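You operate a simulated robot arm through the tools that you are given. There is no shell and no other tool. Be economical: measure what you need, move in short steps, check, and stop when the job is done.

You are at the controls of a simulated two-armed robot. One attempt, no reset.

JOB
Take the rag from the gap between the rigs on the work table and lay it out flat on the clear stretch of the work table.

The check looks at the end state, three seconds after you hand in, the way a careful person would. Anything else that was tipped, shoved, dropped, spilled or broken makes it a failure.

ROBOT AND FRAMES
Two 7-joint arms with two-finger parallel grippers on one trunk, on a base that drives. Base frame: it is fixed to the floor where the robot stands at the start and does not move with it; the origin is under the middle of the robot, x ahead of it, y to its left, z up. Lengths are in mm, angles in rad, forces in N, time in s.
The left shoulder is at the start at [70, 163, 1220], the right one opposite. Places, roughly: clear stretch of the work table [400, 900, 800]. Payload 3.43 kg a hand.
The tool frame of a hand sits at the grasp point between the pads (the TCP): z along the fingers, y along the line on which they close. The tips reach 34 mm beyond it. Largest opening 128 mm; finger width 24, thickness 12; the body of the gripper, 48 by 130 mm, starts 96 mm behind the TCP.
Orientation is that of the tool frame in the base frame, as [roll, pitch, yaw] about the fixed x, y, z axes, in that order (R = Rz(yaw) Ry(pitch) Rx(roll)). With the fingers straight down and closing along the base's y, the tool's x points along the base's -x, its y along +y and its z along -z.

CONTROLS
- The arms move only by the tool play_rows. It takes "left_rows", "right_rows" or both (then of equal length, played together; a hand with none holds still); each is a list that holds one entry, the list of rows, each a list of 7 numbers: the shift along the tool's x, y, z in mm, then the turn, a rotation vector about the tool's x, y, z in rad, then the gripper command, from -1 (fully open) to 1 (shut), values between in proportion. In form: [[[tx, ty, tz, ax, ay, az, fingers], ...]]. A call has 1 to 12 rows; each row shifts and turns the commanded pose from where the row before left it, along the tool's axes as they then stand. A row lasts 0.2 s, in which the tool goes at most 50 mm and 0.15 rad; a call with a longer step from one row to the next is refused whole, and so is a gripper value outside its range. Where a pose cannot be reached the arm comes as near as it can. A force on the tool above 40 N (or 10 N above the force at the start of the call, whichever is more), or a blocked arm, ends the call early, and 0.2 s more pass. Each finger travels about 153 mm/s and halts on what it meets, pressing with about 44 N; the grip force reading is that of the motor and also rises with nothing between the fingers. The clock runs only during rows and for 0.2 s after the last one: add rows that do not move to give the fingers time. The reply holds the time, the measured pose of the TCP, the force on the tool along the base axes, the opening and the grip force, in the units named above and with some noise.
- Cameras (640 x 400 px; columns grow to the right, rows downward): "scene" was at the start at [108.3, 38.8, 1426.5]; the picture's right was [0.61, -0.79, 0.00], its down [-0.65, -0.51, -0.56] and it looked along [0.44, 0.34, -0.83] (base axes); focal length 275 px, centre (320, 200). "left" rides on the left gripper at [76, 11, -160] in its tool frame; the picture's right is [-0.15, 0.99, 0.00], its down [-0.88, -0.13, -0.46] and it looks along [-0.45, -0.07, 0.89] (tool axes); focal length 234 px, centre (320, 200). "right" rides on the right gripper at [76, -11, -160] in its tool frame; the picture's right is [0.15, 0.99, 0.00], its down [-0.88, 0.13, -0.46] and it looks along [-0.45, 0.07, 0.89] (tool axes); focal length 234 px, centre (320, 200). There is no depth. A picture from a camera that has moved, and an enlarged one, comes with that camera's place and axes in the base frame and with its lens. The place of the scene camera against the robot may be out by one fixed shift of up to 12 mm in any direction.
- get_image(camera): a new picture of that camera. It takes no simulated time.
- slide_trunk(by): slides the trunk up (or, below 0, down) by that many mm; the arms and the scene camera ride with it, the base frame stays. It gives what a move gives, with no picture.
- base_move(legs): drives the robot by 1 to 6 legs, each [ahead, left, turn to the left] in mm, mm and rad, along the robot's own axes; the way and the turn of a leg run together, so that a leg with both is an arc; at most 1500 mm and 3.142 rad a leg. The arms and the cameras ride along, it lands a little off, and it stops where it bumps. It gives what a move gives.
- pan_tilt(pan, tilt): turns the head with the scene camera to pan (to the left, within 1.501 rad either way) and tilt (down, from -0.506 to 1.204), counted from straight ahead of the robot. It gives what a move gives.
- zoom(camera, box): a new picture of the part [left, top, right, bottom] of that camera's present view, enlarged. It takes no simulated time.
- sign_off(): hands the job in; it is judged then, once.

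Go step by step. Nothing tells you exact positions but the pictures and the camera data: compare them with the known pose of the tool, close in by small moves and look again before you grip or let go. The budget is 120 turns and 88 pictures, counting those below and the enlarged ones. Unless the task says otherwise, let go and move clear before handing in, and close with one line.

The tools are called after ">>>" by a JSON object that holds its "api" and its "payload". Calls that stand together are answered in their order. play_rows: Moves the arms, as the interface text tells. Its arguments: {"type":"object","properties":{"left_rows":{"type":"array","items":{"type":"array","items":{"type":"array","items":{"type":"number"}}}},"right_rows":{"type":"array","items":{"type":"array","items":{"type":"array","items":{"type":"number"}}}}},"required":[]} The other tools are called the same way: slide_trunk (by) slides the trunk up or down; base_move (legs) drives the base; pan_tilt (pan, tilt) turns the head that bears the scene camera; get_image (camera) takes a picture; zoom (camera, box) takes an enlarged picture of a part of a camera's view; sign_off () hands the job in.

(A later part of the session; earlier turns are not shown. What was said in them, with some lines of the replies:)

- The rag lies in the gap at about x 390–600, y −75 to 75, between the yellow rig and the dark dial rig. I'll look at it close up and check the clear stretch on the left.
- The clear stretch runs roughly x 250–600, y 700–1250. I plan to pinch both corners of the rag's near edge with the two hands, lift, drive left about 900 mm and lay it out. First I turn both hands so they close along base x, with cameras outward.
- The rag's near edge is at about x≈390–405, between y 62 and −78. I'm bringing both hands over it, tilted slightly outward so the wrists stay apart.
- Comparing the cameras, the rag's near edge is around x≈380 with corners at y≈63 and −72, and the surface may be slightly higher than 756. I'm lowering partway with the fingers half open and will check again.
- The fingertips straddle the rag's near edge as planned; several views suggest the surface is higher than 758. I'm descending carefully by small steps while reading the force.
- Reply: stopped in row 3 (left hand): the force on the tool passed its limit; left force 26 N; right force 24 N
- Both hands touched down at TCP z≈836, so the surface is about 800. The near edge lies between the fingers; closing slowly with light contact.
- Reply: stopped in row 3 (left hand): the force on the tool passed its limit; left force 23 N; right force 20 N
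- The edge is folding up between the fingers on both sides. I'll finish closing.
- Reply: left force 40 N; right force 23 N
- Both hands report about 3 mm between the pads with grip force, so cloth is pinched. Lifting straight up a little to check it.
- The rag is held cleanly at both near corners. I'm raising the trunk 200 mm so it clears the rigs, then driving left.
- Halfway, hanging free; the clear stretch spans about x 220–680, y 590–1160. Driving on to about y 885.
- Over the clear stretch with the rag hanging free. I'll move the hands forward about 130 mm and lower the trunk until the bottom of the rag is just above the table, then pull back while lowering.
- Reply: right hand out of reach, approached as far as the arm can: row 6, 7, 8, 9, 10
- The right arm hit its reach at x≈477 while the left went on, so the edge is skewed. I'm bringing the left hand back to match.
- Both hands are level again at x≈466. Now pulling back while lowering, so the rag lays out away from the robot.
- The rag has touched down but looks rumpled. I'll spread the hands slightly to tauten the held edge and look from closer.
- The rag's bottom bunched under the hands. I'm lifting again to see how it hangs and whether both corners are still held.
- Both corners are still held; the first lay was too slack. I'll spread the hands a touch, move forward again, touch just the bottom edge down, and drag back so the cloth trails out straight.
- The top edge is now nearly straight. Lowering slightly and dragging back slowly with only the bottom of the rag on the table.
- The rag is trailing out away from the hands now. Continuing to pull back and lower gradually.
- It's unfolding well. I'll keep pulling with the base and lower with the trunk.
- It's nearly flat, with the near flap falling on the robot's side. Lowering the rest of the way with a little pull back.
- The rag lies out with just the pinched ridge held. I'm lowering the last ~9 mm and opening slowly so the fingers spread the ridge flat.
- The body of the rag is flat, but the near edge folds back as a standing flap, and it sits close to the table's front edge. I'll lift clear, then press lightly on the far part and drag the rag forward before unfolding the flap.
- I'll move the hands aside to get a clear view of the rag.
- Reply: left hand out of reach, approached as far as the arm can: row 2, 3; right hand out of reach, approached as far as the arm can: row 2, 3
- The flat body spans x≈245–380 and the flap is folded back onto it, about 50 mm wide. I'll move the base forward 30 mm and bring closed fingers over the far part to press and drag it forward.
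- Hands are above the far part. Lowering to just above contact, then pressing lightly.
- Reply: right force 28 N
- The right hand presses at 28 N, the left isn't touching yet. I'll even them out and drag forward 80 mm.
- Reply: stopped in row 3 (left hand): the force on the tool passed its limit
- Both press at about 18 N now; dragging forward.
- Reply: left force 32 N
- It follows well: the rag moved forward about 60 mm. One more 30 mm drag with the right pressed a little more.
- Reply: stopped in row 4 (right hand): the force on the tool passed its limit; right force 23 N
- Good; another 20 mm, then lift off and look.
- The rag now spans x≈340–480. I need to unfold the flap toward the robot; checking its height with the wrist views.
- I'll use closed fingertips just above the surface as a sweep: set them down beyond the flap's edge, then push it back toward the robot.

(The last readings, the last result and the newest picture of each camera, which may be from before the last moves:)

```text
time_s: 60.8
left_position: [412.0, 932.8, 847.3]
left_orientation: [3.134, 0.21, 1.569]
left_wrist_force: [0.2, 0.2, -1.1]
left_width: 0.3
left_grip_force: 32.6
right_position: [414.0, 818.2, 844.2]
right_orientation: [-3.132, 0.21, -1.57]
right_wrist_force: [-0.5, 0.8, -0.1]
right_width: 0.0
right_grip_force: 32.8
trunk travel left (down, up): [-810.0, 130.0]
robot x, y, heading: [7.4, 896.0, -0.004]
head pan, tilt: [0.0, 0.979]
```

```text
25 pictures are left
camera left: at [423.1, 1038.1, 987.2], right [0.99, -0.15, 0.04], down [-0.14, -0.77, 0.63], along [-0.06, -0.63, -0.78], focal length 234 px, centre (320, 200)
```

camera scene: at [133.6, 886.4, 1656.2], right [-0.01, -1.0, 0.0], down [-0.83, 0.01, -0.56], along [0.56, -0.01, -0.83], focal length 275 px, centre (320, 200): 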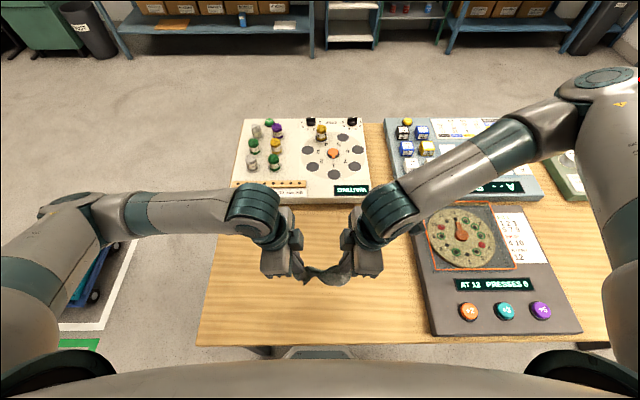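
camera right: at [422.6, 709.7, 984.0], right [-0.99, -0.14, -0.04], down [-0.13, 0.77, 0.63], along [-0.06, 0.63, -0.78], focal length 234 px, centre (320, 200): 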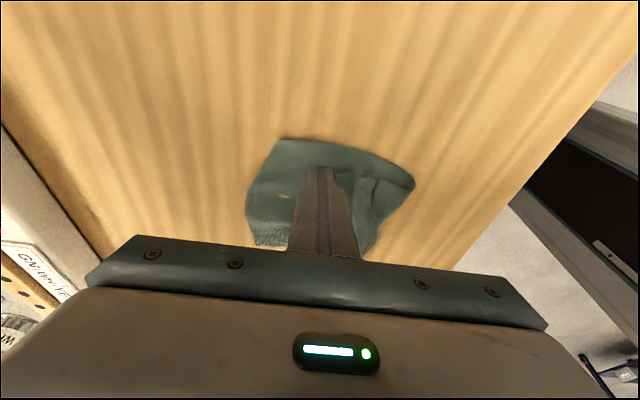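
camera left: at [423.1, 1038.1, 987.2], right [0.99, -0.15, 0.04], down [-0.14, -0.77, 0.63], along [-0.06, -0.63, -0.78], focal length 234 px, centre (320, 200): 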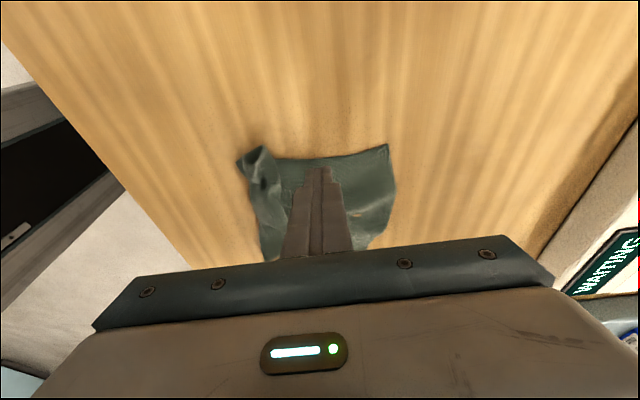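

The fingertips are just beyond the flap's edge. Sweeping back toward the robot.

>>> {"api": "play_rows", "payload": {"left_rows": [[[1.2, 0, 6, 0, 0, 0, 1], [0, 0, 0, 0, 0, 0, 1], [0, -9, 0, 0, 0, 0, 1], [0, -9, 0, 0, 0, 0, 1], [0, -9, 0, 0, 0, 0, 1], [0, -9, 0, 0, 0, 0, 1], [0, -9, 0, 0, 0, 0, 1], [0, -9, 0, 0, 0, 0, 1]]], "right_rows": [[[0.6, 0, 3, 0, 0, 0, 1], [0, 0, 0, 0, 0, 0, 1], [0, 9, 0, 0, 0, 0, 1], [0, 9, 0, 0, 0, 0, 1], [0, 9, 0, 0, 0, 0, 1], [0, 9, 0, 0, 0, 0, 1], [0, 9, 0, 0, 0, 0, 1], [0, 9, 0, 0, 0, 0, 1]]]}}

>>> {"api": "get_image", "payload": {"camera": "right"}}

>>> {"api": "zoom", "payload": {"camera": "scene", "box": [240, 190, 400, 290]}}

```text
time_s: 62.6
left_position: [359.0, 932.8, 840.3]
left_orientation: [3.133, 0.209, 1.568]
left_wrist_force: [-0.1, 0.2, -0.2]
left_width: 0.2
left_grip_force: 32.7
right_position: [358.9, 816.9, 839.3]
right_orientation: [-3.132, 0.209, -1.572]
right_wrist_force: [-0.2, 0.0, 0.3]
right_width: 0.2
right_grip_force: 32.7
trunk travel left (down, up): [-810.0, 130.0]
robot x, y, heading: [4.5, 895.7, -0.001]
head pan, tilt: [0.0, 0.979]
```

```text
24 pictures are left
camera right: at [370.0, 709.5, 979.4], right [-0.99, -0.14, -0.04], down [-0.14, 0.77, 0.63], along [-0.06, 0.63, -0.78], focal length 234 px, centre (320, 200)
```

right: 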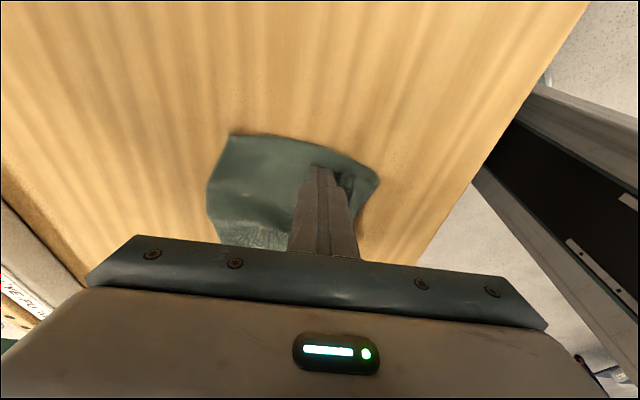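

```text
4.00 times, centred on (320, 240) of scene
camera zoom: at [127.7, 888.3, 1536.3], right [0.0, -1.0, 0.0], down [-0.83, 0.0, -0.56], along [0.56, 0.0, -0.83], focal length 1100 px, centre (320, 40)
```

zoom: 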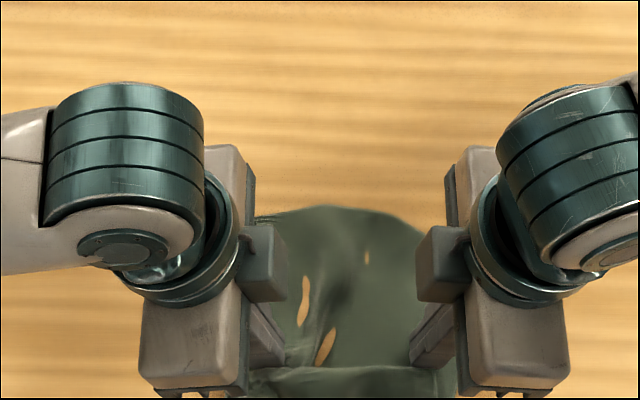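

The flap is being pushed back, as the view shows. Continuing the sweep another ~40 mm.

>>> {"api": "play_rows", "payload": {"left_rows": [[[0, -8, 0, 0, 0, 0, 1], [0, -8, 0, 0, 0, 0, 1], [0, -8, 0, 0, 0, 0, 1], [0, -8, 0, 0, 0, 0, 1], [0, -8, 0, 0, 0, 0, 1], [0, 0, 0, 0, 0, 0, 1]]], "right_rows": [[[0, 8, 0, 0, 0, 0, 1], [0, 8, 0, 0, 0, 0, 1], [0, 8, 0, 0, 0, 0, 1], [0, 8, 0, 0, 0, 0, 1], [0, 8, 0, 0, 0, 0, 1], [0, 0, 0, 0, 0, 0, 1]]]}}

>>> {"api": "zoom", "payload": {"camera": "right", "box": [160, 100, 420, 260]}}

>>> {"api": "zoom", "payload": {"camera": "left", "box": [220, 100, 480, 260]}}

```text
time_s: 64.0
left_position: [319.4, 933.9, 840.4]
left_orientation: [3.134, 0.211, 1.568]
left_wrist_force: [-0.5, -0.6, -1.0]
left_width: 0.0
left_grip_force: 32.8
right_position: [322.1, 818.4, 838.5]
right_orientation: [-3.131, 0.21, -1.57]
right_wrist_force: [0.1, 0.1, -0.7]
right_width: 0.0
right_grip_force: 32.6
trunk travel left (down, up): [-810.0, 130.0]
robot x, y, heading: [5.2, 893.6, -0.006]
head pan, tilt: [0.0, 0.979]
```

```text
2.46 times, centred on (290, 180) of right
camera zoom: at [330.8, 710.1, 979.9], right [-0.99, -0.14, -0.04], down [-0.13, 0.77, 0.63], along [-0.06, 0.63, -0.78], focal length 576 px, centre (394, 249)
```

zoom: 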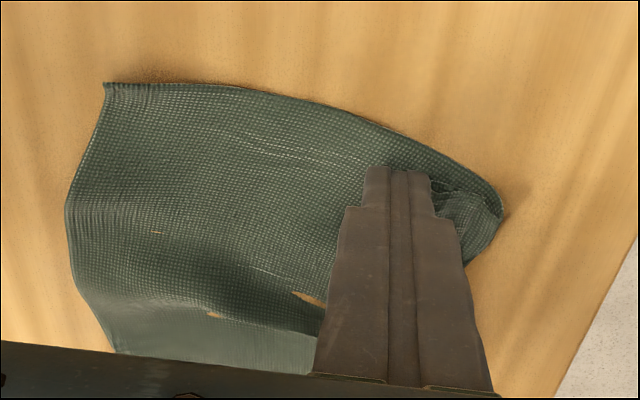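

```text
2.46 times, centred on (350, 180) of left
camera zoom: at [330.1, 1039.6, 980.6], right [0.99, -0.15, 0.04], down [-0.14, -0.77, 0.63], along [-0.06, -0.63, -0.78], focal length 576 px, centre (246, 249)
```

zoom: 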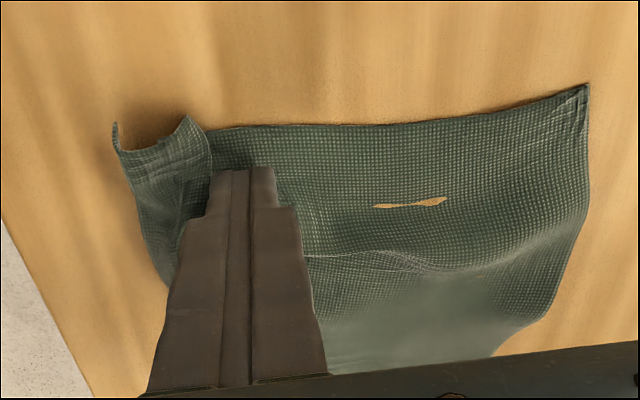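

The flap is turning over the fingertips. I'll carry the sweep on by backing the base 40 mm.

>>> {"api": "base_move", "payload": {"legs": [[-42, 0, 0]]}}

>>> {"api": "zoom", "payload": {"camera": "right", "box": [160, 100, 420, 260]}}

>>> {"api": "zoom", "payload": {"camera": "left", "box": [220, 100, 480, 260]}}

```text
time_s: 64.9
left_position: [280.0, 932.5, 841.4]
left_orientation: [3.134, 0.21, 1.566]
left_wrist_force: [0.4, -0.1, 0.3]
left_width: 0.0
left_grip_force: 32.9
right_position: [281.8, 818.3, 837.7]
right_orientation: [-3.132, 0.209, -1.571]
right_wrist_force: [0.4, -0.6, -0.3]
right_width: 0.1
right_grip_force: 32.7
trunk travel left (down, up): [-810.0, 130.0]
robot x, y, heading: [-36.0, 890.1, -0.003]
head pan, tilt: [0.0, 0.979]
```

```text
2.46 times, centred on (290, 180) of right
camera zoom: at [291.6, 710.2, 979.3], right [-0.99, -0.14, -0.04], down [-0.13, 0.77, 0.63], along [-0.06, 0.63, -0.78], focal length 576 px, centre (394, 249)
```

zoom: 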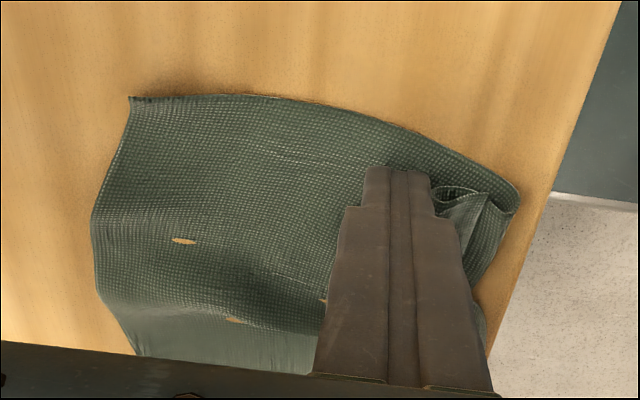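

```text
2.46 times, centred on (350, 180) of left
camera zoom: at [290.9, 1039.7, 980.0], right [0.99, -0.15, 0.04], down [-0.14, -0.77, 0.63], along [-0.06, -0.63, -0.78], focal length 576 px, centre (246, 249)
```

zoom: 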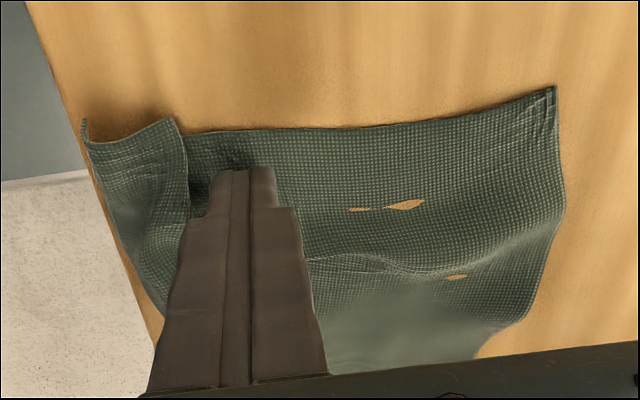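

The left side of the flap is now turned out, but the whole rag slid back toward the table's front edge and the right side is still curled. I'll lift, move forward, press on the far part and drag the rag forward again.

>>> {"api": "play_rows", "payload": {"left_rows": [[[-3, 5, -14.7, 0, 0, 0, 1], [-3, 5, -14.7, 0, 0, 0, 1], [-3, 10, -14.7, 0, 0, 0, 1], [-3, 10, -14.7, 0, 0, 0, 1], [-9, 15, 1.9, 0, 0, 0, 1], [-9, 15, 1.9, 0, 0, 0, 1]]], "right_rows": [[[-3, -5, -14.7, 0, 0, 0, 1], [-3, -5, -14.7, 0, 0, 0, 1], [-3, -10, -14.7, 0, 0, 0, 1], [-3, -10, -14.7, 0, 0, 0, 1], [0, -15, 0, 0, 0, 0, 1], [0, -15, 0, 0, 0, 0, 1]]]}}

>>> {"api": "base_move", "payload": {"legs": [[40, 0, 0]]}}

>>> {"api": "zoom", "payload": {"camera": "scene", "box": [240, 200, 400, 320]}}

```text
time_s: 66.3
left_position: [338.6, 915.3, 903.1]
left_orientation: [3.133, 0.209, 1.569]
left_wrist_force: [0.3, -0.3, -0.1]
left_width: 0.0
left_grip_force: 33.2
right_position: [338.3, 814.9, 900.0]
right_orientation: [-3.132, 0.21, -1.571]
right_wrist_force: [0.1, 0.2, 0.1]
right_width: 0.0
right_grip_force: 33.0
trunk travel left (down, up): [-810.0, 130.0]
robot x, y, heading: [-35.8, 891.6, -0.006]
head pan, tilt: [0.0, 0.979]
```

```text
time_s: 67.2
left_position: [375.6, 914.4, 903.5]
left_orientation: [3.128, 0.209, 1.565]
left_wrist_force: [-0.4, 0.1, -0.3]
left_width: 0.1
left_grip_force: 32.7
right_position: [374.6, 815.6, 901.0]
right_orientation: [-3.128, 0.209, -1.572]
right_wrist_force: [-0.6, -0.2, -0.6]
right_width: 0.0
right_grip_force: 33.1
trunk travel left (down, up): [-810.0, 130.0]
robot x, y, heading: [2.5, 895.8, 0.001]
head pan, tilt: [0.0, 0.979]
```

```text
3.33 times, centred on (320, 260) of scene
camera zoom: at [121.9, 888.3, 1536.8], right [0.0, -1.0, 0.0], down [-0.83, 0.0, -0.56], along [0.56, 0.0, -0.83], focal length 917 px, centre (320, 0)
```

zoom: 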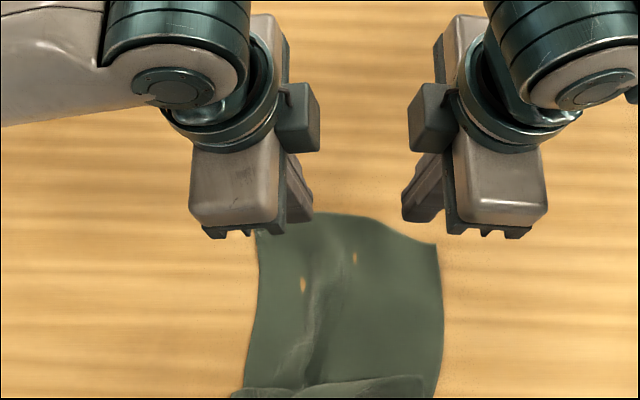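

The far edge is at x≈380–400. Setting the fingertips down at x≈350 and pressing.

>>> {"api": "play_rows", "payload": {"left_rows": [[[0, -12, 0, 0, 0, 0, 1], [0, -13, 0, 0, 0, 0, 1], [2.5, 0, 12, 0, 0, 0, 1], [2.5, 0, 12, 0, 0, 0, 1], [2.5, 0, 12, 0, 0, 0, 1], [2.5, 0, 12, 0, 0, 0, 1], [2.5, 0, 12, 0, 0, 0, 1], [0.8, 0, 4, 0, 0, 0, 1], [0, 0, 0, 0, 0, 0, 1]]], "right_rows": [[[0, 12, 0, 0, 0, 0, 1], [0, 13, 0, 0, 0, 0, 1], [2.4, 0, 11.6, 0, 0, 0, 1], [2.4, 0, 11.6, 0, 0, 0, 1], [2.4, 0, 11.6, 0, 0, 0, 1], [2.4, 0, 11.6, 0, 0, 0, 1], [2.4, 0, 11.6, 0, 0, 0, 1], [0.6, 0, 3, 0, 0, 0, 1], [0, 0, 0, 0, 0, 0, 1]]]}}

>>> {"api": "play_rows", "payload": {"left_rows": [[[0.5, 0, 2.5, 0, 0, 0, 1], [0, 0, 0, 0, 0, 0, 1]]], "right_rows": [[[0.5, 0, 2.5, 0, 0, 0, 1], [0, 0, 0, 0, 0, 0, 1]]]}}

```text
time_s: 69.2
left_position: [352.6, 913.1, 836.7]
left_orientation: [3.133, 0.212, 1.566]
left_wrist_force: [0.0, -0.2, 4.0]
left_width: 0.1
left_grip_force: 32.6
right_position: [354.6, 814.7, 837.6]
right_orientation: [-3.131, 0.209, -1.572]
right_wrist_force: [-0.6, 0.3, -0.3]
right_width: 0.1
right_grip_force: 33.3
trunk travel left (down, up): [-810.0, 130.0]
robot x, y, heading: [4.3, 892.5, -0.002]
head pan, tilt: [0.0, 0.979]
```

```text
time_s: 69.8
left_position: [352.6, 914.3, 837.0]
left_orientation: [3.13, 0.212, 1.564]
left_wrist_force: [2.0, 2.3, 23.3]
left_width: 0.0
left_grip_force: 32.9
right_position: [354.2, 815.9, 836.7]
right_orientation: [-3.126, 0.21, -1.571]
right_wrist_force: [3.1, -6.7, 31.6]
right_width: 0.2
right_grip_force: 32.9
trunk travel left (down, up): [-810.0, 130.0]
robot x, y, heading: [-2.5, 889.5, -0.001]
head pan, tilt: [0.0, 0.979]
```

Both press. Dragging forward up to ~95 mm.

>>> {"api": "play_rows", "payload": {"left_rows": [[[0, 4, -0.3, 0, 0, 0, 1], [0, 8, 0, 0, 0, 0, 1], [0, 8, 0, 0, 0, 0, 1], [0, 8, 0, 0, 0, 0, 1], [0, 8, 0, 0, 0, 0, 1], [0, 8, 0, 0, 0, 0, 1], [0, 8, 0, 0, 0, 0, 1], [0, 8, 0, 0, 0, 0, 1], [0, 8, 0, 0, 0, 0, 1], [0, 8, 0, 0, 0, 0, 1], [0, 8, 0, 0, 0, 0, 1], [0, 8, 0, 0, 0, 0, 1]]], "right_rows": [[[0, -4, -1, 0, 0, 0, 1], [0, -8, 0, 0, 0, 0, 1], [0, -8, 0, 0, 0, 0, 1], [0, -8, 0, 0, 0, 0, 1], [0, -8, 0, 0, 0, 0, 1], [0, -8, 0, 0, 0, 0, 1], [0, -8, 0, 0, 0, 0, 1], [0, -8, 0, 0, 0, 0, 1], [0, -8, 0, 0, 0, 0, 1], [0, -8, 0, 0, 0, 0, 1], [0, -8, 0, 0, 0, 0, 1], [0, -8, 0, 0, 0, 0, 1]]]}}

>>> {"api": "zoom", "payload": {"camera": "scene", "box": [240, 180, 400, 300]}}

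```text
time_s: 72.3
left_position: [444.9, 914.4, 837.5]
left_orientation: [3.131, 0.211, 1.568]
left_wrist_force: [-6.3, -0.6, 27.5]
left_width: 0.0
left_grip_force: 32.7
right_position: [443.0, 815.6, 838.0]
right_orientation: [-3.13, 0.211, -1.571]
right_wrist_force: [0.3, -0.1, -1.3]
right_width: 0.0
right_grip_force: 32.9
trunk travel left (down, up): [-810.0, 130.0]
robot x, y, heading: [3.8, 894.6, -0.003]
head pan, tilt: [0.0, 0.979]
```

```text
3.33 times, centred on (320, 240) of scene
camera zoom: at [123.9, 888.3, 1536.6], right [0.0, -1.0, 0.0], down [-0.83, 0.0, -0.56], along [0.56, 0.0, -0.83], focal length 917 px, centre (320, 67)
```

zoom: 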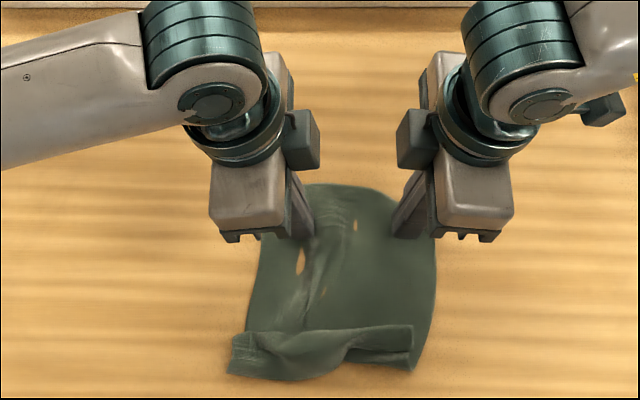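

The rag is forward again. Holding it with the left hand's press, I'll sweep the right part of the flap back with the right hand, tip about 8 mm above the cloth.

>>> {"api": "play_rows", "payload": {"right_rows": [[[-5, 0, -24.5, 0, 0, 0, 1], [-13.7, 16, 2.9, 0, 0, 0, 1], [0, 32, 0, 0, 0, 0, 1], [3.7, 0, 17.6, 0, 0, 0, 1], [0, 0, 0, 0, 0, 0, 1], [0, 10, 0, 0, 0, 0, 1], [0, 10, 0, 0, 0, 0, 1], [0, 10, 0, 0, 0, 0, 1], [0, 10, 0, 0, 0, 0, 1], [0, 10, 0, 0, 0, 0, 1], [0, 10, 0, 0, 0, 0, 1], [0, 10, 0, 0, 0, 0, 1]]]}}

>>> {"api": "get_image", "payload": {"camera": "right"}}

```text
time_s: 75.0
left_position: [442.6, 915.1, 836.3]
left_orientation: [3.131, 0.211, 1.565]
left_wrist_force: [-2.9, 1.6, 32.0]
left_width: 0.2
left_grip_force: 33.2
right_position: [326.5, 828.7, 842.9]
right_orientation: [-3.127, 0.209, -1.572]
right_wrist_force: [-0.4, -0.8, 0.5]
right_width: 0.0
right_grip_force: 32.4
trunk travel left (down, up): [-810.0, 130.0]
robot x, y, heading: [2.7, 893.4, -0.004]
head pan, tilt: [0.0, 0.979]
```

```text
16 pictures are left
camera right: at [335.5, 722.3, 984.2], right [-0.99, -0.14, -0.04], down [-0.14, 0.77, 0.63], along [-0.05, 0.63, -0.78], focal length 234 px, centre (320, 200)
```

right: 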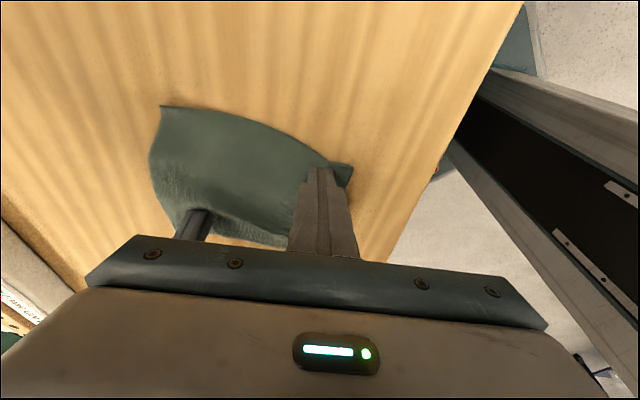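

The flap's right corner has flipped out. I'll press lightly and smooth it toward the robot, then lift both hands and look.

>>> {"api": "play_rows", "payload": {"right_rows": [[[1, 0, 5, 0, 0, 0, 1], [0.3, 6, 1.5, 0, 0, 0, 1], [0, 6, 0, 0, 0, 0, 1], [0, 6, 0, 0, 0, 0, 1], [0, 0, 0, 0, 0, 0, 1], [-2, 0, -10, 0, 0, 0, 1], [-6, 0, -29, 0, 0, 0, 1], [10, 0, -31, 0, 0, 0, 1], [40, -10, -8, 0, 0, 0, 1], [40, -10, -8, 0, 0, 0, 1]]]}}

>>> {"api": "play_rows", "payload": {"left_rows": [[[-2, 0, -10, 0, 0, 0, 1], [-6, 0, -29, 0, 0, 0, 1], [10, 0, -31, 0, 0, 0, 1], [40, 0, -8, 0, 0, 0, 1], [40, 0, -8, 0, 0, 0, 1]]]}}

>>> {"api": "zoom", "payload": {"camera": "scene", "box": [240, 190, 400, 300]}}

```text
time_s: 77.2
left_position: [444.8, 914.3, 836.2]
left_orientation: [3.13, 0.209, 1.567]
left_wrist_force: [0.0, 3.0, 31.7]
left_width: 0.0
left_grip_force: 32.9
right_position: [322.6, 731.7, 908.1]
right_orientation: [-3.128, 0.211, -1.569]
right_wrist_force: [0.5, 0.0, 0.3]
right_width: 0.0
right_grip_force: 33.3
trunk travel left (down, up): [-810.0, 130.0]
robot x, y, heading: [1.5, 895.7, 0.0]
head pan, tilt: [0.0, 0.979]
```

```text
time_s: 78.3
left_position: [445.0, 1016.0, 900.5]
left_orientation: [3.134, 0.211, 1.565]
left_wrist_force: [-0.5, 0.7, 0.6]
left_width: 0.0
left_grip_force: 32.9
right_position: [324.3, 733.9, 907.5]
right_orientation: [-3.13, 0.208, -1.57]
right_wrist_force: [-0.5, -0.7, 0.6]
right_width: 0.0
right_grip_force: 32.8
trunk travel left (down, up): [-810.0, 130.0]
robot x, y, heading: [3.2, 892.1, -0.006]
head pan, tilt: [0.0, 0.979]
```

```text
3.64 times, centred on (320, 245) of scene
camera zoom: at [125.7, 889.7, 1536.4], right [0.0, -1.0, 0.0], down [-0.83, 0.0, -0.56], along [0.56, 0.0, -0.83], focal length 1000 px, centre (320, 36)
```

zoom: 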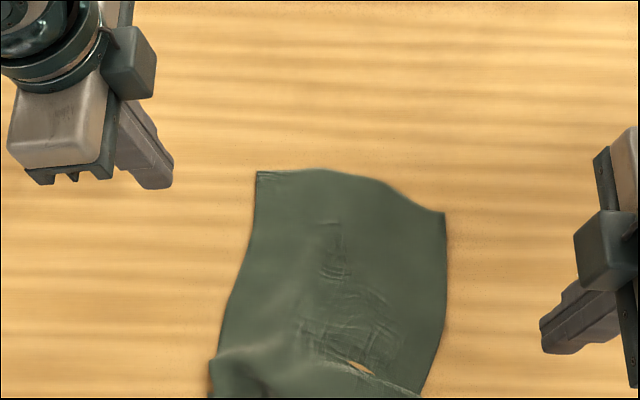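

Nearly flat now. Looking at the near edge.

>>> {"api": "zoom", "payload": {"camera": "scene", "box": [240, 220, 400, 330]}}

```text
3.64 times, centred on (320, 275) of scene
camera zoom: at [125.7, 889.7, 1536.4], right [0.0, -1.0, 0.0], down [-0.83, 0.0, -0.56], along [0.56, 0.0, -0.83], focal length 1000 px, centre (320, -73)
```

zoom: 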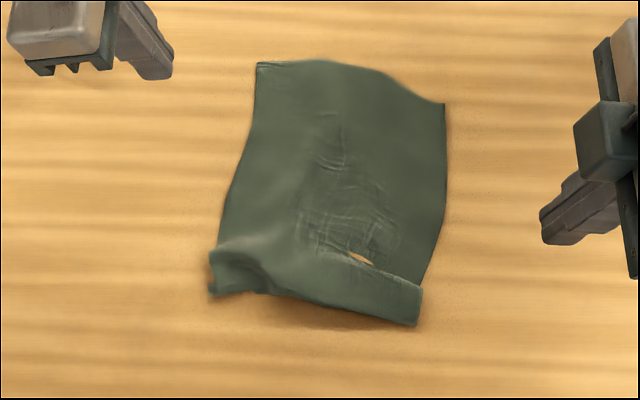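

Only a small ridge near the left near corner and a slightly raised near strip remain. I'll press both near corners and pull them gently toward the robot and outward.

>>> {"api": "base_move", "payload": {"legs": [[-25, 0, 0]]}}

>>> {"api": "play_rows", "payload": {"left_rows": [[[-12, -22.4, 2.5, 0, 0, 0, 1], [-12, -22.4, 2.5, 0, 0, 0, 1], [-12, -22.4, 2.5, 0, 0, 0, 1], [-12, -22.4, 2.5, 0, 0, 0, 1], [-12, -22.4, 2.5, 0, 0, 0, 1], [2.3, 0, 10.8, 0, 0, 0, 1], [2.3, 0, 10.8, 0, 0, 0, 1], [2.3, 0, 10.8, 0, 0, 0, 1], [2.3, 0, 10.8, 0, 0, 0, 1], [2.3, 0, 10.8, 0, 0, 0, 1], [0, 0, 0, 0, 0, 0, 1]]], "right_rows": [[[-17.8, 0, 3.8, 0, 0, 0, 1], [-17.8, 0, 3.8, 0, 0, 0, 1], [-17.8, 0, 3.8, 0, 0, 0, 1], [-17.8, 0, 3.8, 0, 0, 0, 1], [-17.8, 0, 3.8, 0, 0, 0, 1], [2.6, 0, 12.1, 0, 0, 0, 1], [2.6, 0, 12.1, 0, 0, 0, 1], [2.6, 0, 12.1, 0, 0, 0, 1], [2.6, 0, 12.1, 0, 0, 0, 1], [2.6, 0, 12.1, 0, 0, 0, 1], [0, 0, 0, 0, 0, 0, 1]]]}}

>>> {"api": "get_image", "payload": {"camera": "left"}}

>>> {"api": "get_image", "payload": {"camera": "right"}}

```text
time_s: 79.2
left_position: [425.1, 1015.0, 898.3]
left_orientation: [3.136, 0.209, 1.569]
left_wrist_force: [0.8, 0.0, 0.8]
left_width: 0.1
left_grip_force: 32.8
right_position: [303.8, 732.6, 905.7]
right_orientation: [-3.135, 0.209, -1.572]
right_wrist_force: [-0.3, 0.1, -1.0]
right_width: 0.0
right_grip_force: 33.0
trunk travel left (down, up): [-810.0, 130.0]
robot x, y, heading: [-21.6, 893.7, -0.0]
head pan, tilt: [0.0, 0.979]
```

```text
time_s: 81.6
left_position: [311.8, 954.8, 844.9]
left_orientation: [3.133, 0.209, 1.566]
left_wrist_force: [-0.4, 0.4, 0.3]
left_width: 0.0
left_grip_force: 33.2
right_position: [300.6, 824.3, 846.9]
right_orientation: [-3.13, 0.209, -1.57]
right_wrist_force: [0.0, 0.2, 0.8]
right_width: 0.1
right_grip_force: 32.7
trunk travel left (down, up): [-810.0, 130.0]
robot x, y, heading: [-20.3, 895.5, 0.0]
head pan, tilt: [0.0, 0.979]
```

```text
13 pictures are left
camera left: at [321.6, 1061.1, 984.7], right [0.99, -0.15, 0.04], down [-0.14, -0.77, 0.63], along [-0.06, -0.63, -0.78], focal length 234 px, centre (320, 200)
```

left: 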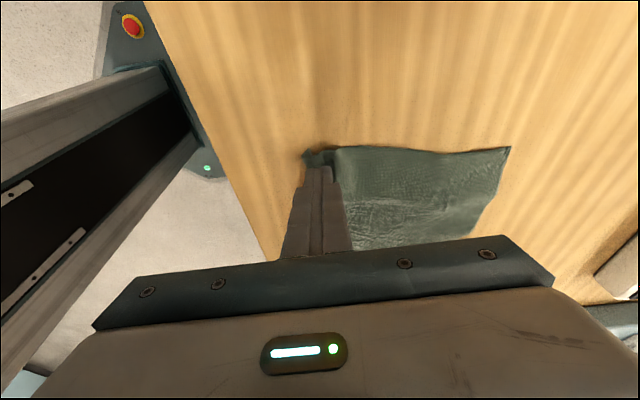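

```text
12 pictures are left
camera right: at [309.9, 716.5, 988.2], right [-0.99, -0.14, -0.04], down [-0.13, 0.77, 0.63], along [-0.06, 0.63, -0.78], focal length 234 px, centre (320, 200)
```

right: 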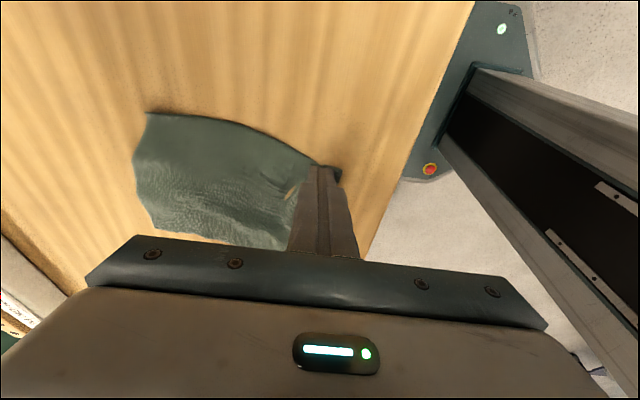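

Fingertips are over the near corners. Pressing and pulling 15 mm toward the robot, then lifting.

>>> {"api": "play_rows", "payload": {"left_rows": [[[0.8, 0, 3.9, 0, 0, 0, 1], [1, 0, 4.9, 0, 0, 0, 1], [0, 0, 0, 0, 0, 0, 1], [1, -4, 0, 0, 0, 0, 1], [1, -4, 0, 0, 0, 0, 1], [1, -4, 0, 0, 0, 0, 1], [1, -4, 0, 0, 0, 0, 1], [0, 0, 0, 0, 0, 0, 1], [-2, 0, -10, 0, 0, 0, 1], [-6, 0, -29, 0, 0, 0, 1], [10, 0, -31, 0, 0, 0, 1], [40, 0, -8, 0, 0, 0, 1]]], "right_rows": [[[1.2, 0, 5.9, 0, 0, 0, 1], [1, 0, 4.9, 0, 0, 0, 1], [0, 0, 0, 0, 0, 0, 1], [0, 4, 0, 0, 0, 0, 1], [0, 4, 0, 0, 0, 0, 1], [0, 4, 0, 0, 0, 0, 1], [0, 4, 0, 0, 0, 0, 1], [0, 0, 0, 0, 0, 0, 1], [-2, 0, -10, 0, 0, 0, 1], [-6, 0, -29, 0, 0, 0, 1], [10, 0, -31, 0, 0, 0, 1], [40, 0, -8, 0, 0, 0, 1]]]}}

>>> {"api": "zoom", "payload": {"camera": "scene", "box": [230, 200, 410, 330]}}

```text
time_s: 82.8
left_position: [303.0, 954.1, 838.6]
left_orientation: [3.123, 0.218, 1.563]
left_wrist_force: [-1.4, 0.5, 17.8]
left_width: 0.1
left_grip_force: 32.8
right_position: [292.4, 825.2, 835.6]
right_orientation: [-3.129, 0.211, -1.571]
right_wrist_force: [-0.5, -3.0, 9.1]
right_width: 0.3
right_grip_force: 33.1
trunk travel left (down, up): [-810.0, 130.0]
robot x, y, heading: [-18.4, 893.2, -0.006]
head pan, tilt: [0.0, 0.979]
stopped in row 6 (left hand): the force on the tool passed its limit (the readings are from after the stop); the commanded pose is now the measured one
```

```text
3.08 times, centred on (320, 265) of scene
camera zoom: at [100.5, 888.4, 1536.3], right [0.0, -1.0, 0.0], down [-0.83, 0.0, -0.56], along [0.56, 0.0, -0.83], focal length 846 px, centre (320, 0)
```

zoom: 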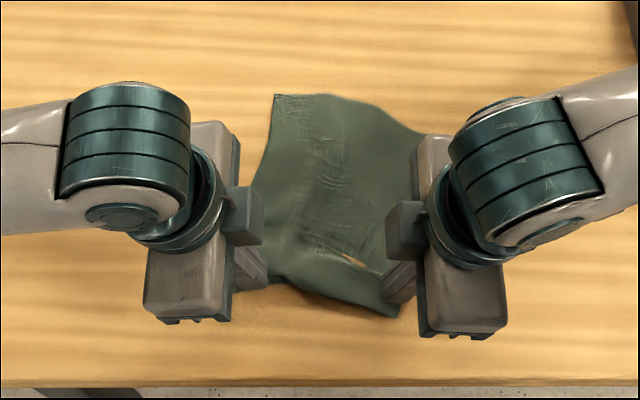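

Both are pressing with moderate force; pulling another 12 mm, then lifting away.

>>> {"api": "play_rows", "payload": {"left_rows": [[[1, -4, 0, 0, 0, 0, 1], [1, -4, 0, 0, 0, 0, 1], [1, -4, 0, 0, 0, 0, 1], [-2, 0, -10, 0, 0, 0, 1], [-6, 0, -29, 0, 0, 0, 1], [10, 0, -31, 0, 0, 0, 1], [40, 4, -8, 0, 0, 0, 1], [30, 4, -8, 0, 0, 0, 1]]], "right_rows": [[[0, 4, 0, 0, 0, 0, 1], [0, 4, 0, 0, 0, 0, 1], [0, 4, 0, 0, 0, 0, 1], [-2, 0, -10, 0, 0, 0, 1], [-6, 0, -29, 0, 0, 0, 1], [10, 0, -31, 0, 0, 0, 1], [40, -4, -8, 0, 0, 0, 1], [30, -4, -8, 0, 0, 0, 1]]]}}

>>> {"api": "zoom", "payload": {"camera": "scene", "box": [230, 200, 410, 330]}}

```text
time_s: 84.6
left_position: [298.2, 1047.5, 904.0]
left_orientation: [3.127, 0.216, 1.566]
left_wrist_force: [0.0, -0.3, 0.0]
left_width: 0.0
left_grip_force: 32.7
right_position: [289.0, 736.8, 901.2]
right_orientation: [-3.132, 0.208, -1.572]
right_wrist_force: [0.1, 0.3, 0.6]
right_width: 0.0
right_grip_force: 33.0
right hand out of reach, approached as far as the arm can: row 8
trunk travel left (down, up): [-810.0, 130.0]
robot x, y, heading: [-21.2, 892.0, -0.0]
head pan, tilt: [0.0, 0.979]
```

```text
3.08 times, centred on (320, 265) of scene
camera zoom: at [100.9, 887.9, 1536.4], right [0.0, -1.0, 0.0], down [-0.83, 0.0, -0.56], along [0.56, 0.0, -0.83], focal length 846 px, centre (320, 0)
```

zoom: 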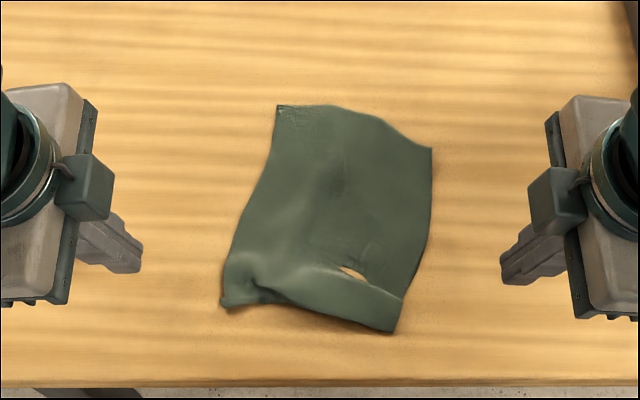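

The rag is spread with just a low bump along the near strip. A closer look to decide whether to pat it.

>>> {"api": "zoom", "payload": {"camera": "scene", "box": [280, 245, 360, 315]}}

```text
5.71 times, centred on (320, 280) of scene
camera zoom: at [100.9, 887.9, 1536.4], right [0.0, -1.0, 0.0], down [-0.83, 0.0, -0.56], along [0.56, 0.0, -0.83], focal length 1572 px, centre (320, -257)
```

zoom: 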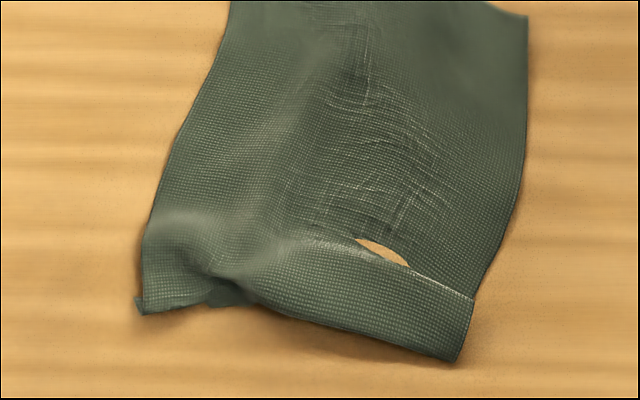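

There's a low ridge with a small tucked spot at the left near edge (about x 291, y 929). I'll press there with the left fingertips and draw it toward the robot.

>>> {"api": "play_rows", "payload": {"left_rows": [[[-29.9, 0.5, 6.3, 0, 0, 0, 1], [-29.9, 0.5, 6.3, 0, 0, 0, 1], [-29.9, 0.5, 6.3, 0, 0, 0, 1], [-29.9, 0.5, 6.3, 0, 0, 0, 1], [2.5, 0, 12, 0, 0, 0, 1], [2.5, 0, 12, 0, 0, 0, 1], [2.5, 0, 12, 0, 0, 0, 1], [2.5, 0, 12, 0, 0, 0, 1], [2.5, 0, 12, 0, 0, 0, 1], [0, 0, 0, 0, 0, 0, 1]]]}}

>>> {"api": "play_rows", "payload": {"left_rows": [[[1, 0, 4.9, 0, 0, 0, 1], [0.5, 0, 2.2, 0, 0, 0, 1], [0, 0, 0, 0, 0, 0, 1]]]}}

```text
time_s: 86.8
left_position: [301.4, 923.5, 843.3]
left_orientation: [3.127, 0.218, 1.563]
left_wrist_force: [0.9, -0.2, 0.5]
left_width: 0.0
left_grip_force: 33.4
right_position: [289.7, 737.6, 900.9]
right_orientation: [-3.132, 0.21, -1.571]
right_wrist_force: [-0.8, -0.1, -0.3]
right_width: 0.0
right_grip_force: 32.9
trunk travel left (down, up): [-810.0, 130.0]
robot x, y, heading: [-23.5, 896.5, -0.001]
head pan, tilt: [0.0, 0.979]
```

```text
time_s: 87.6
left_position: [302.2, 923.5, 836.6]
left_orientation: [3.126, 0.217, 1.564]
left_wrist_force: [0.9, 4.0, 14.0]
left_width: 0.1
left_grip_force: 33.1
right_position: [289.5, 738.0, 901.5]
right_orientation: [-3.129, 0.21, -1.57]
right_wrist_force: [0.1, -0.1, -0.6]
right_width: 0.1
right_grip_force: 32.7
trunk travel left (down, up): [-810.0, 130.0]
robot x, y, heading: [-24.3, 892.9, 0.001]
head pan, tilt: [0.0, 0.979]
```

Light contact (14 N). Drawing back, then doing the same at the corner, pulling slightly outward.

>>> {"api": "play_rows", "payload": {"left_rows": [[[0, -5, 0, 0, 0, 0, 1], [0, -5, 0, 0, 0, 0, 1], [0, -5, 0, 0, 0, 0, 1], [0, -3, 0, 0, 0, 0, 1], [-1, 0, -5, 0, 0, 0, 1], [-3, 0, -15, 0, 0, 0, 1], [35, 7, -7.5, 0, 0, 0, 1], [0, 7, 0, 0, 0, 0, 1], [2.8, 0, 13.7, 0, 0, 0, 1], [0, 0, 0, 0, 0, 0, 1]]]}}

>>> {"api": "get_image", "payload": {"camera": "left"}}

```text
time_s: 89.8
left_position: [298.8, 959.7, 843.3]
left_orientation: [3.128, 0.215, 1.562]
left_wrist_force: [-0.4, 0.1, 0.2]
left_width: 0.0
left_grip_force: 32.8
right_position: [290.0, 738.3, 900.6]
right_orientation: [-3.13, 0.208, -1.572]
right_wrist_force: [0.2, 0.7, -0.1]
right_width: 0.0
right_grip_force: 33.2
trunk travel left (down, up): [-810.0, 130.0]
robot x, y, heading: [-22.4, 891.9, 0.004]
head pan, tilt: [0.0, 0.979]
```

```text
8 pictures are left
camera left: at [307.7, 1065.5, 983.6], right [0.99, -0.15, 0.05], down [-0.14, -0.76, 0.63], along [-0.06, -0.63, -0.77], focal length 234 px, centre (320, 200)
```

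left: 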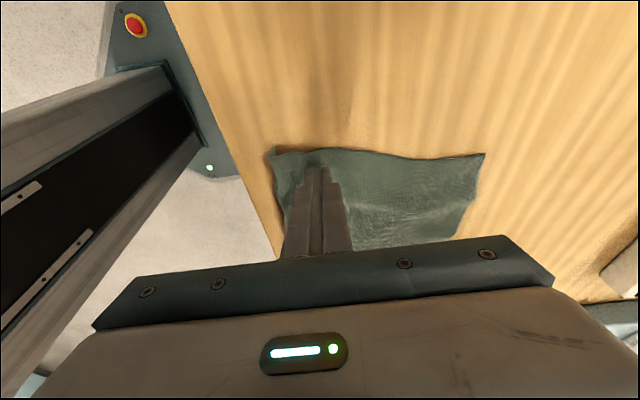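

The near strip has opened out. Lifting away and checking from above.

>>> {"api": "play_rows", "payload": {"left_rows": [[[-2, 0, -10, 0, 0, 0, 1], [-6, 0, -29, 0, 0, 0, 1], [10, 0, -31, 0, 0, 0, 1], [40, 4, -8, 0, 0, 0, 1], [30, 4, -8, 0, 0, 0, 1]]]}}

>>> {"api": "zoom", "payload": {"camera": "scene", "box": [260, 220, 380, 325]}}

```text
time_s: 91.0
left_position: [306.5, 1048.6, 911.0]
left_orientation: [3.124, 0.218, 1.562]
left_wrist_force: [0.9, 0.2, -0.2]
left_width: 0.1
left_grip_force: 33.0
right_position: [289.6, 739.0, 901.0]
right_orientation: [-3.131, 0.21, -1.572]
right_wrist_force: [0.1, -0.5, -0.9]
right_width: 0.2
right_grip_force: 32.8
trunk travel left (down, up): [-810.0, 130.0]
robot x, y, heading: [-24.1, 890.8, -0.002]
head pan, tilt: [0.0, 0.979]
```

```text
3.81 times, centred on (320, 272) of scene
camera zoom: at [102.0, 888.7, 1536.3], right [0.0, -1.0, 0.0], down [-0.83, 0.0, -0.56], along [0.56, 0.0, -0.83], focal length 1048 px, centre (320, -76)
```

zoom: 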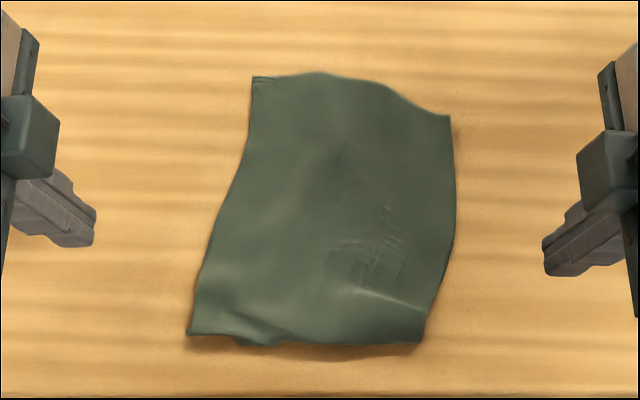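

The rag now lies flat and fully on the clear stretch (x≈260–450, y≈810–965). Raising the arms clear and taking a final overview.

>>> {"api": "slide_trunk", "payload": {"by": 120}}

>>> {"api": "get_image", "payload": {"camera": "scene"}}

```text
time_s: 92.5
left_position: [306.7, 1049.4, 1030.6]
left_orientation: [3.129, 0.217, 1.565]
left_wrist_force: [0.3, 0.6, 0.0]
left_width: 0.2
left_grip_force: 32.9
right_position: [289.9, 736.5, 1022.0]
right_orientation: [-3.131, 0.208, -1.571]
right_wrist_force: [-0.4, 0.7, 0.6]
right_width: 0.0
right_grip_force: 33.5
trunk travel left (down, up): [-930.0, 10.0]
robot x, y, heading: [-20.1, 892.3, -0.002]
head pan, tilt: [0.0, 0.979]
```

```text
6 pictures are left
camera scene: at [102.6, 888.3, 1656.2], right [0.0, -1.0, 0.0], down [-0.83, 0.0, -0.56], along [0.56, 0.0, -0.83], focal length 275 px, centre (320, 200)
```

scene: 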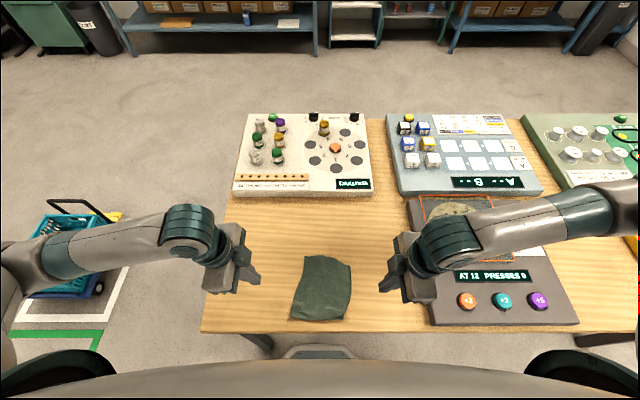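

The rag lies flat on the clear stretch, both hands are clear of it, and nothing on the rigs looks disturbed. Handing in.

>>> {"api": "sign_off", "payload": {}}

```text
The job is handed in.
```

I took the rag out of the gap and laid it flat on the clear stretch of the work table. Its near edge is about 30 mm from the table's front edge, and nothing else looked moved in the last picture.
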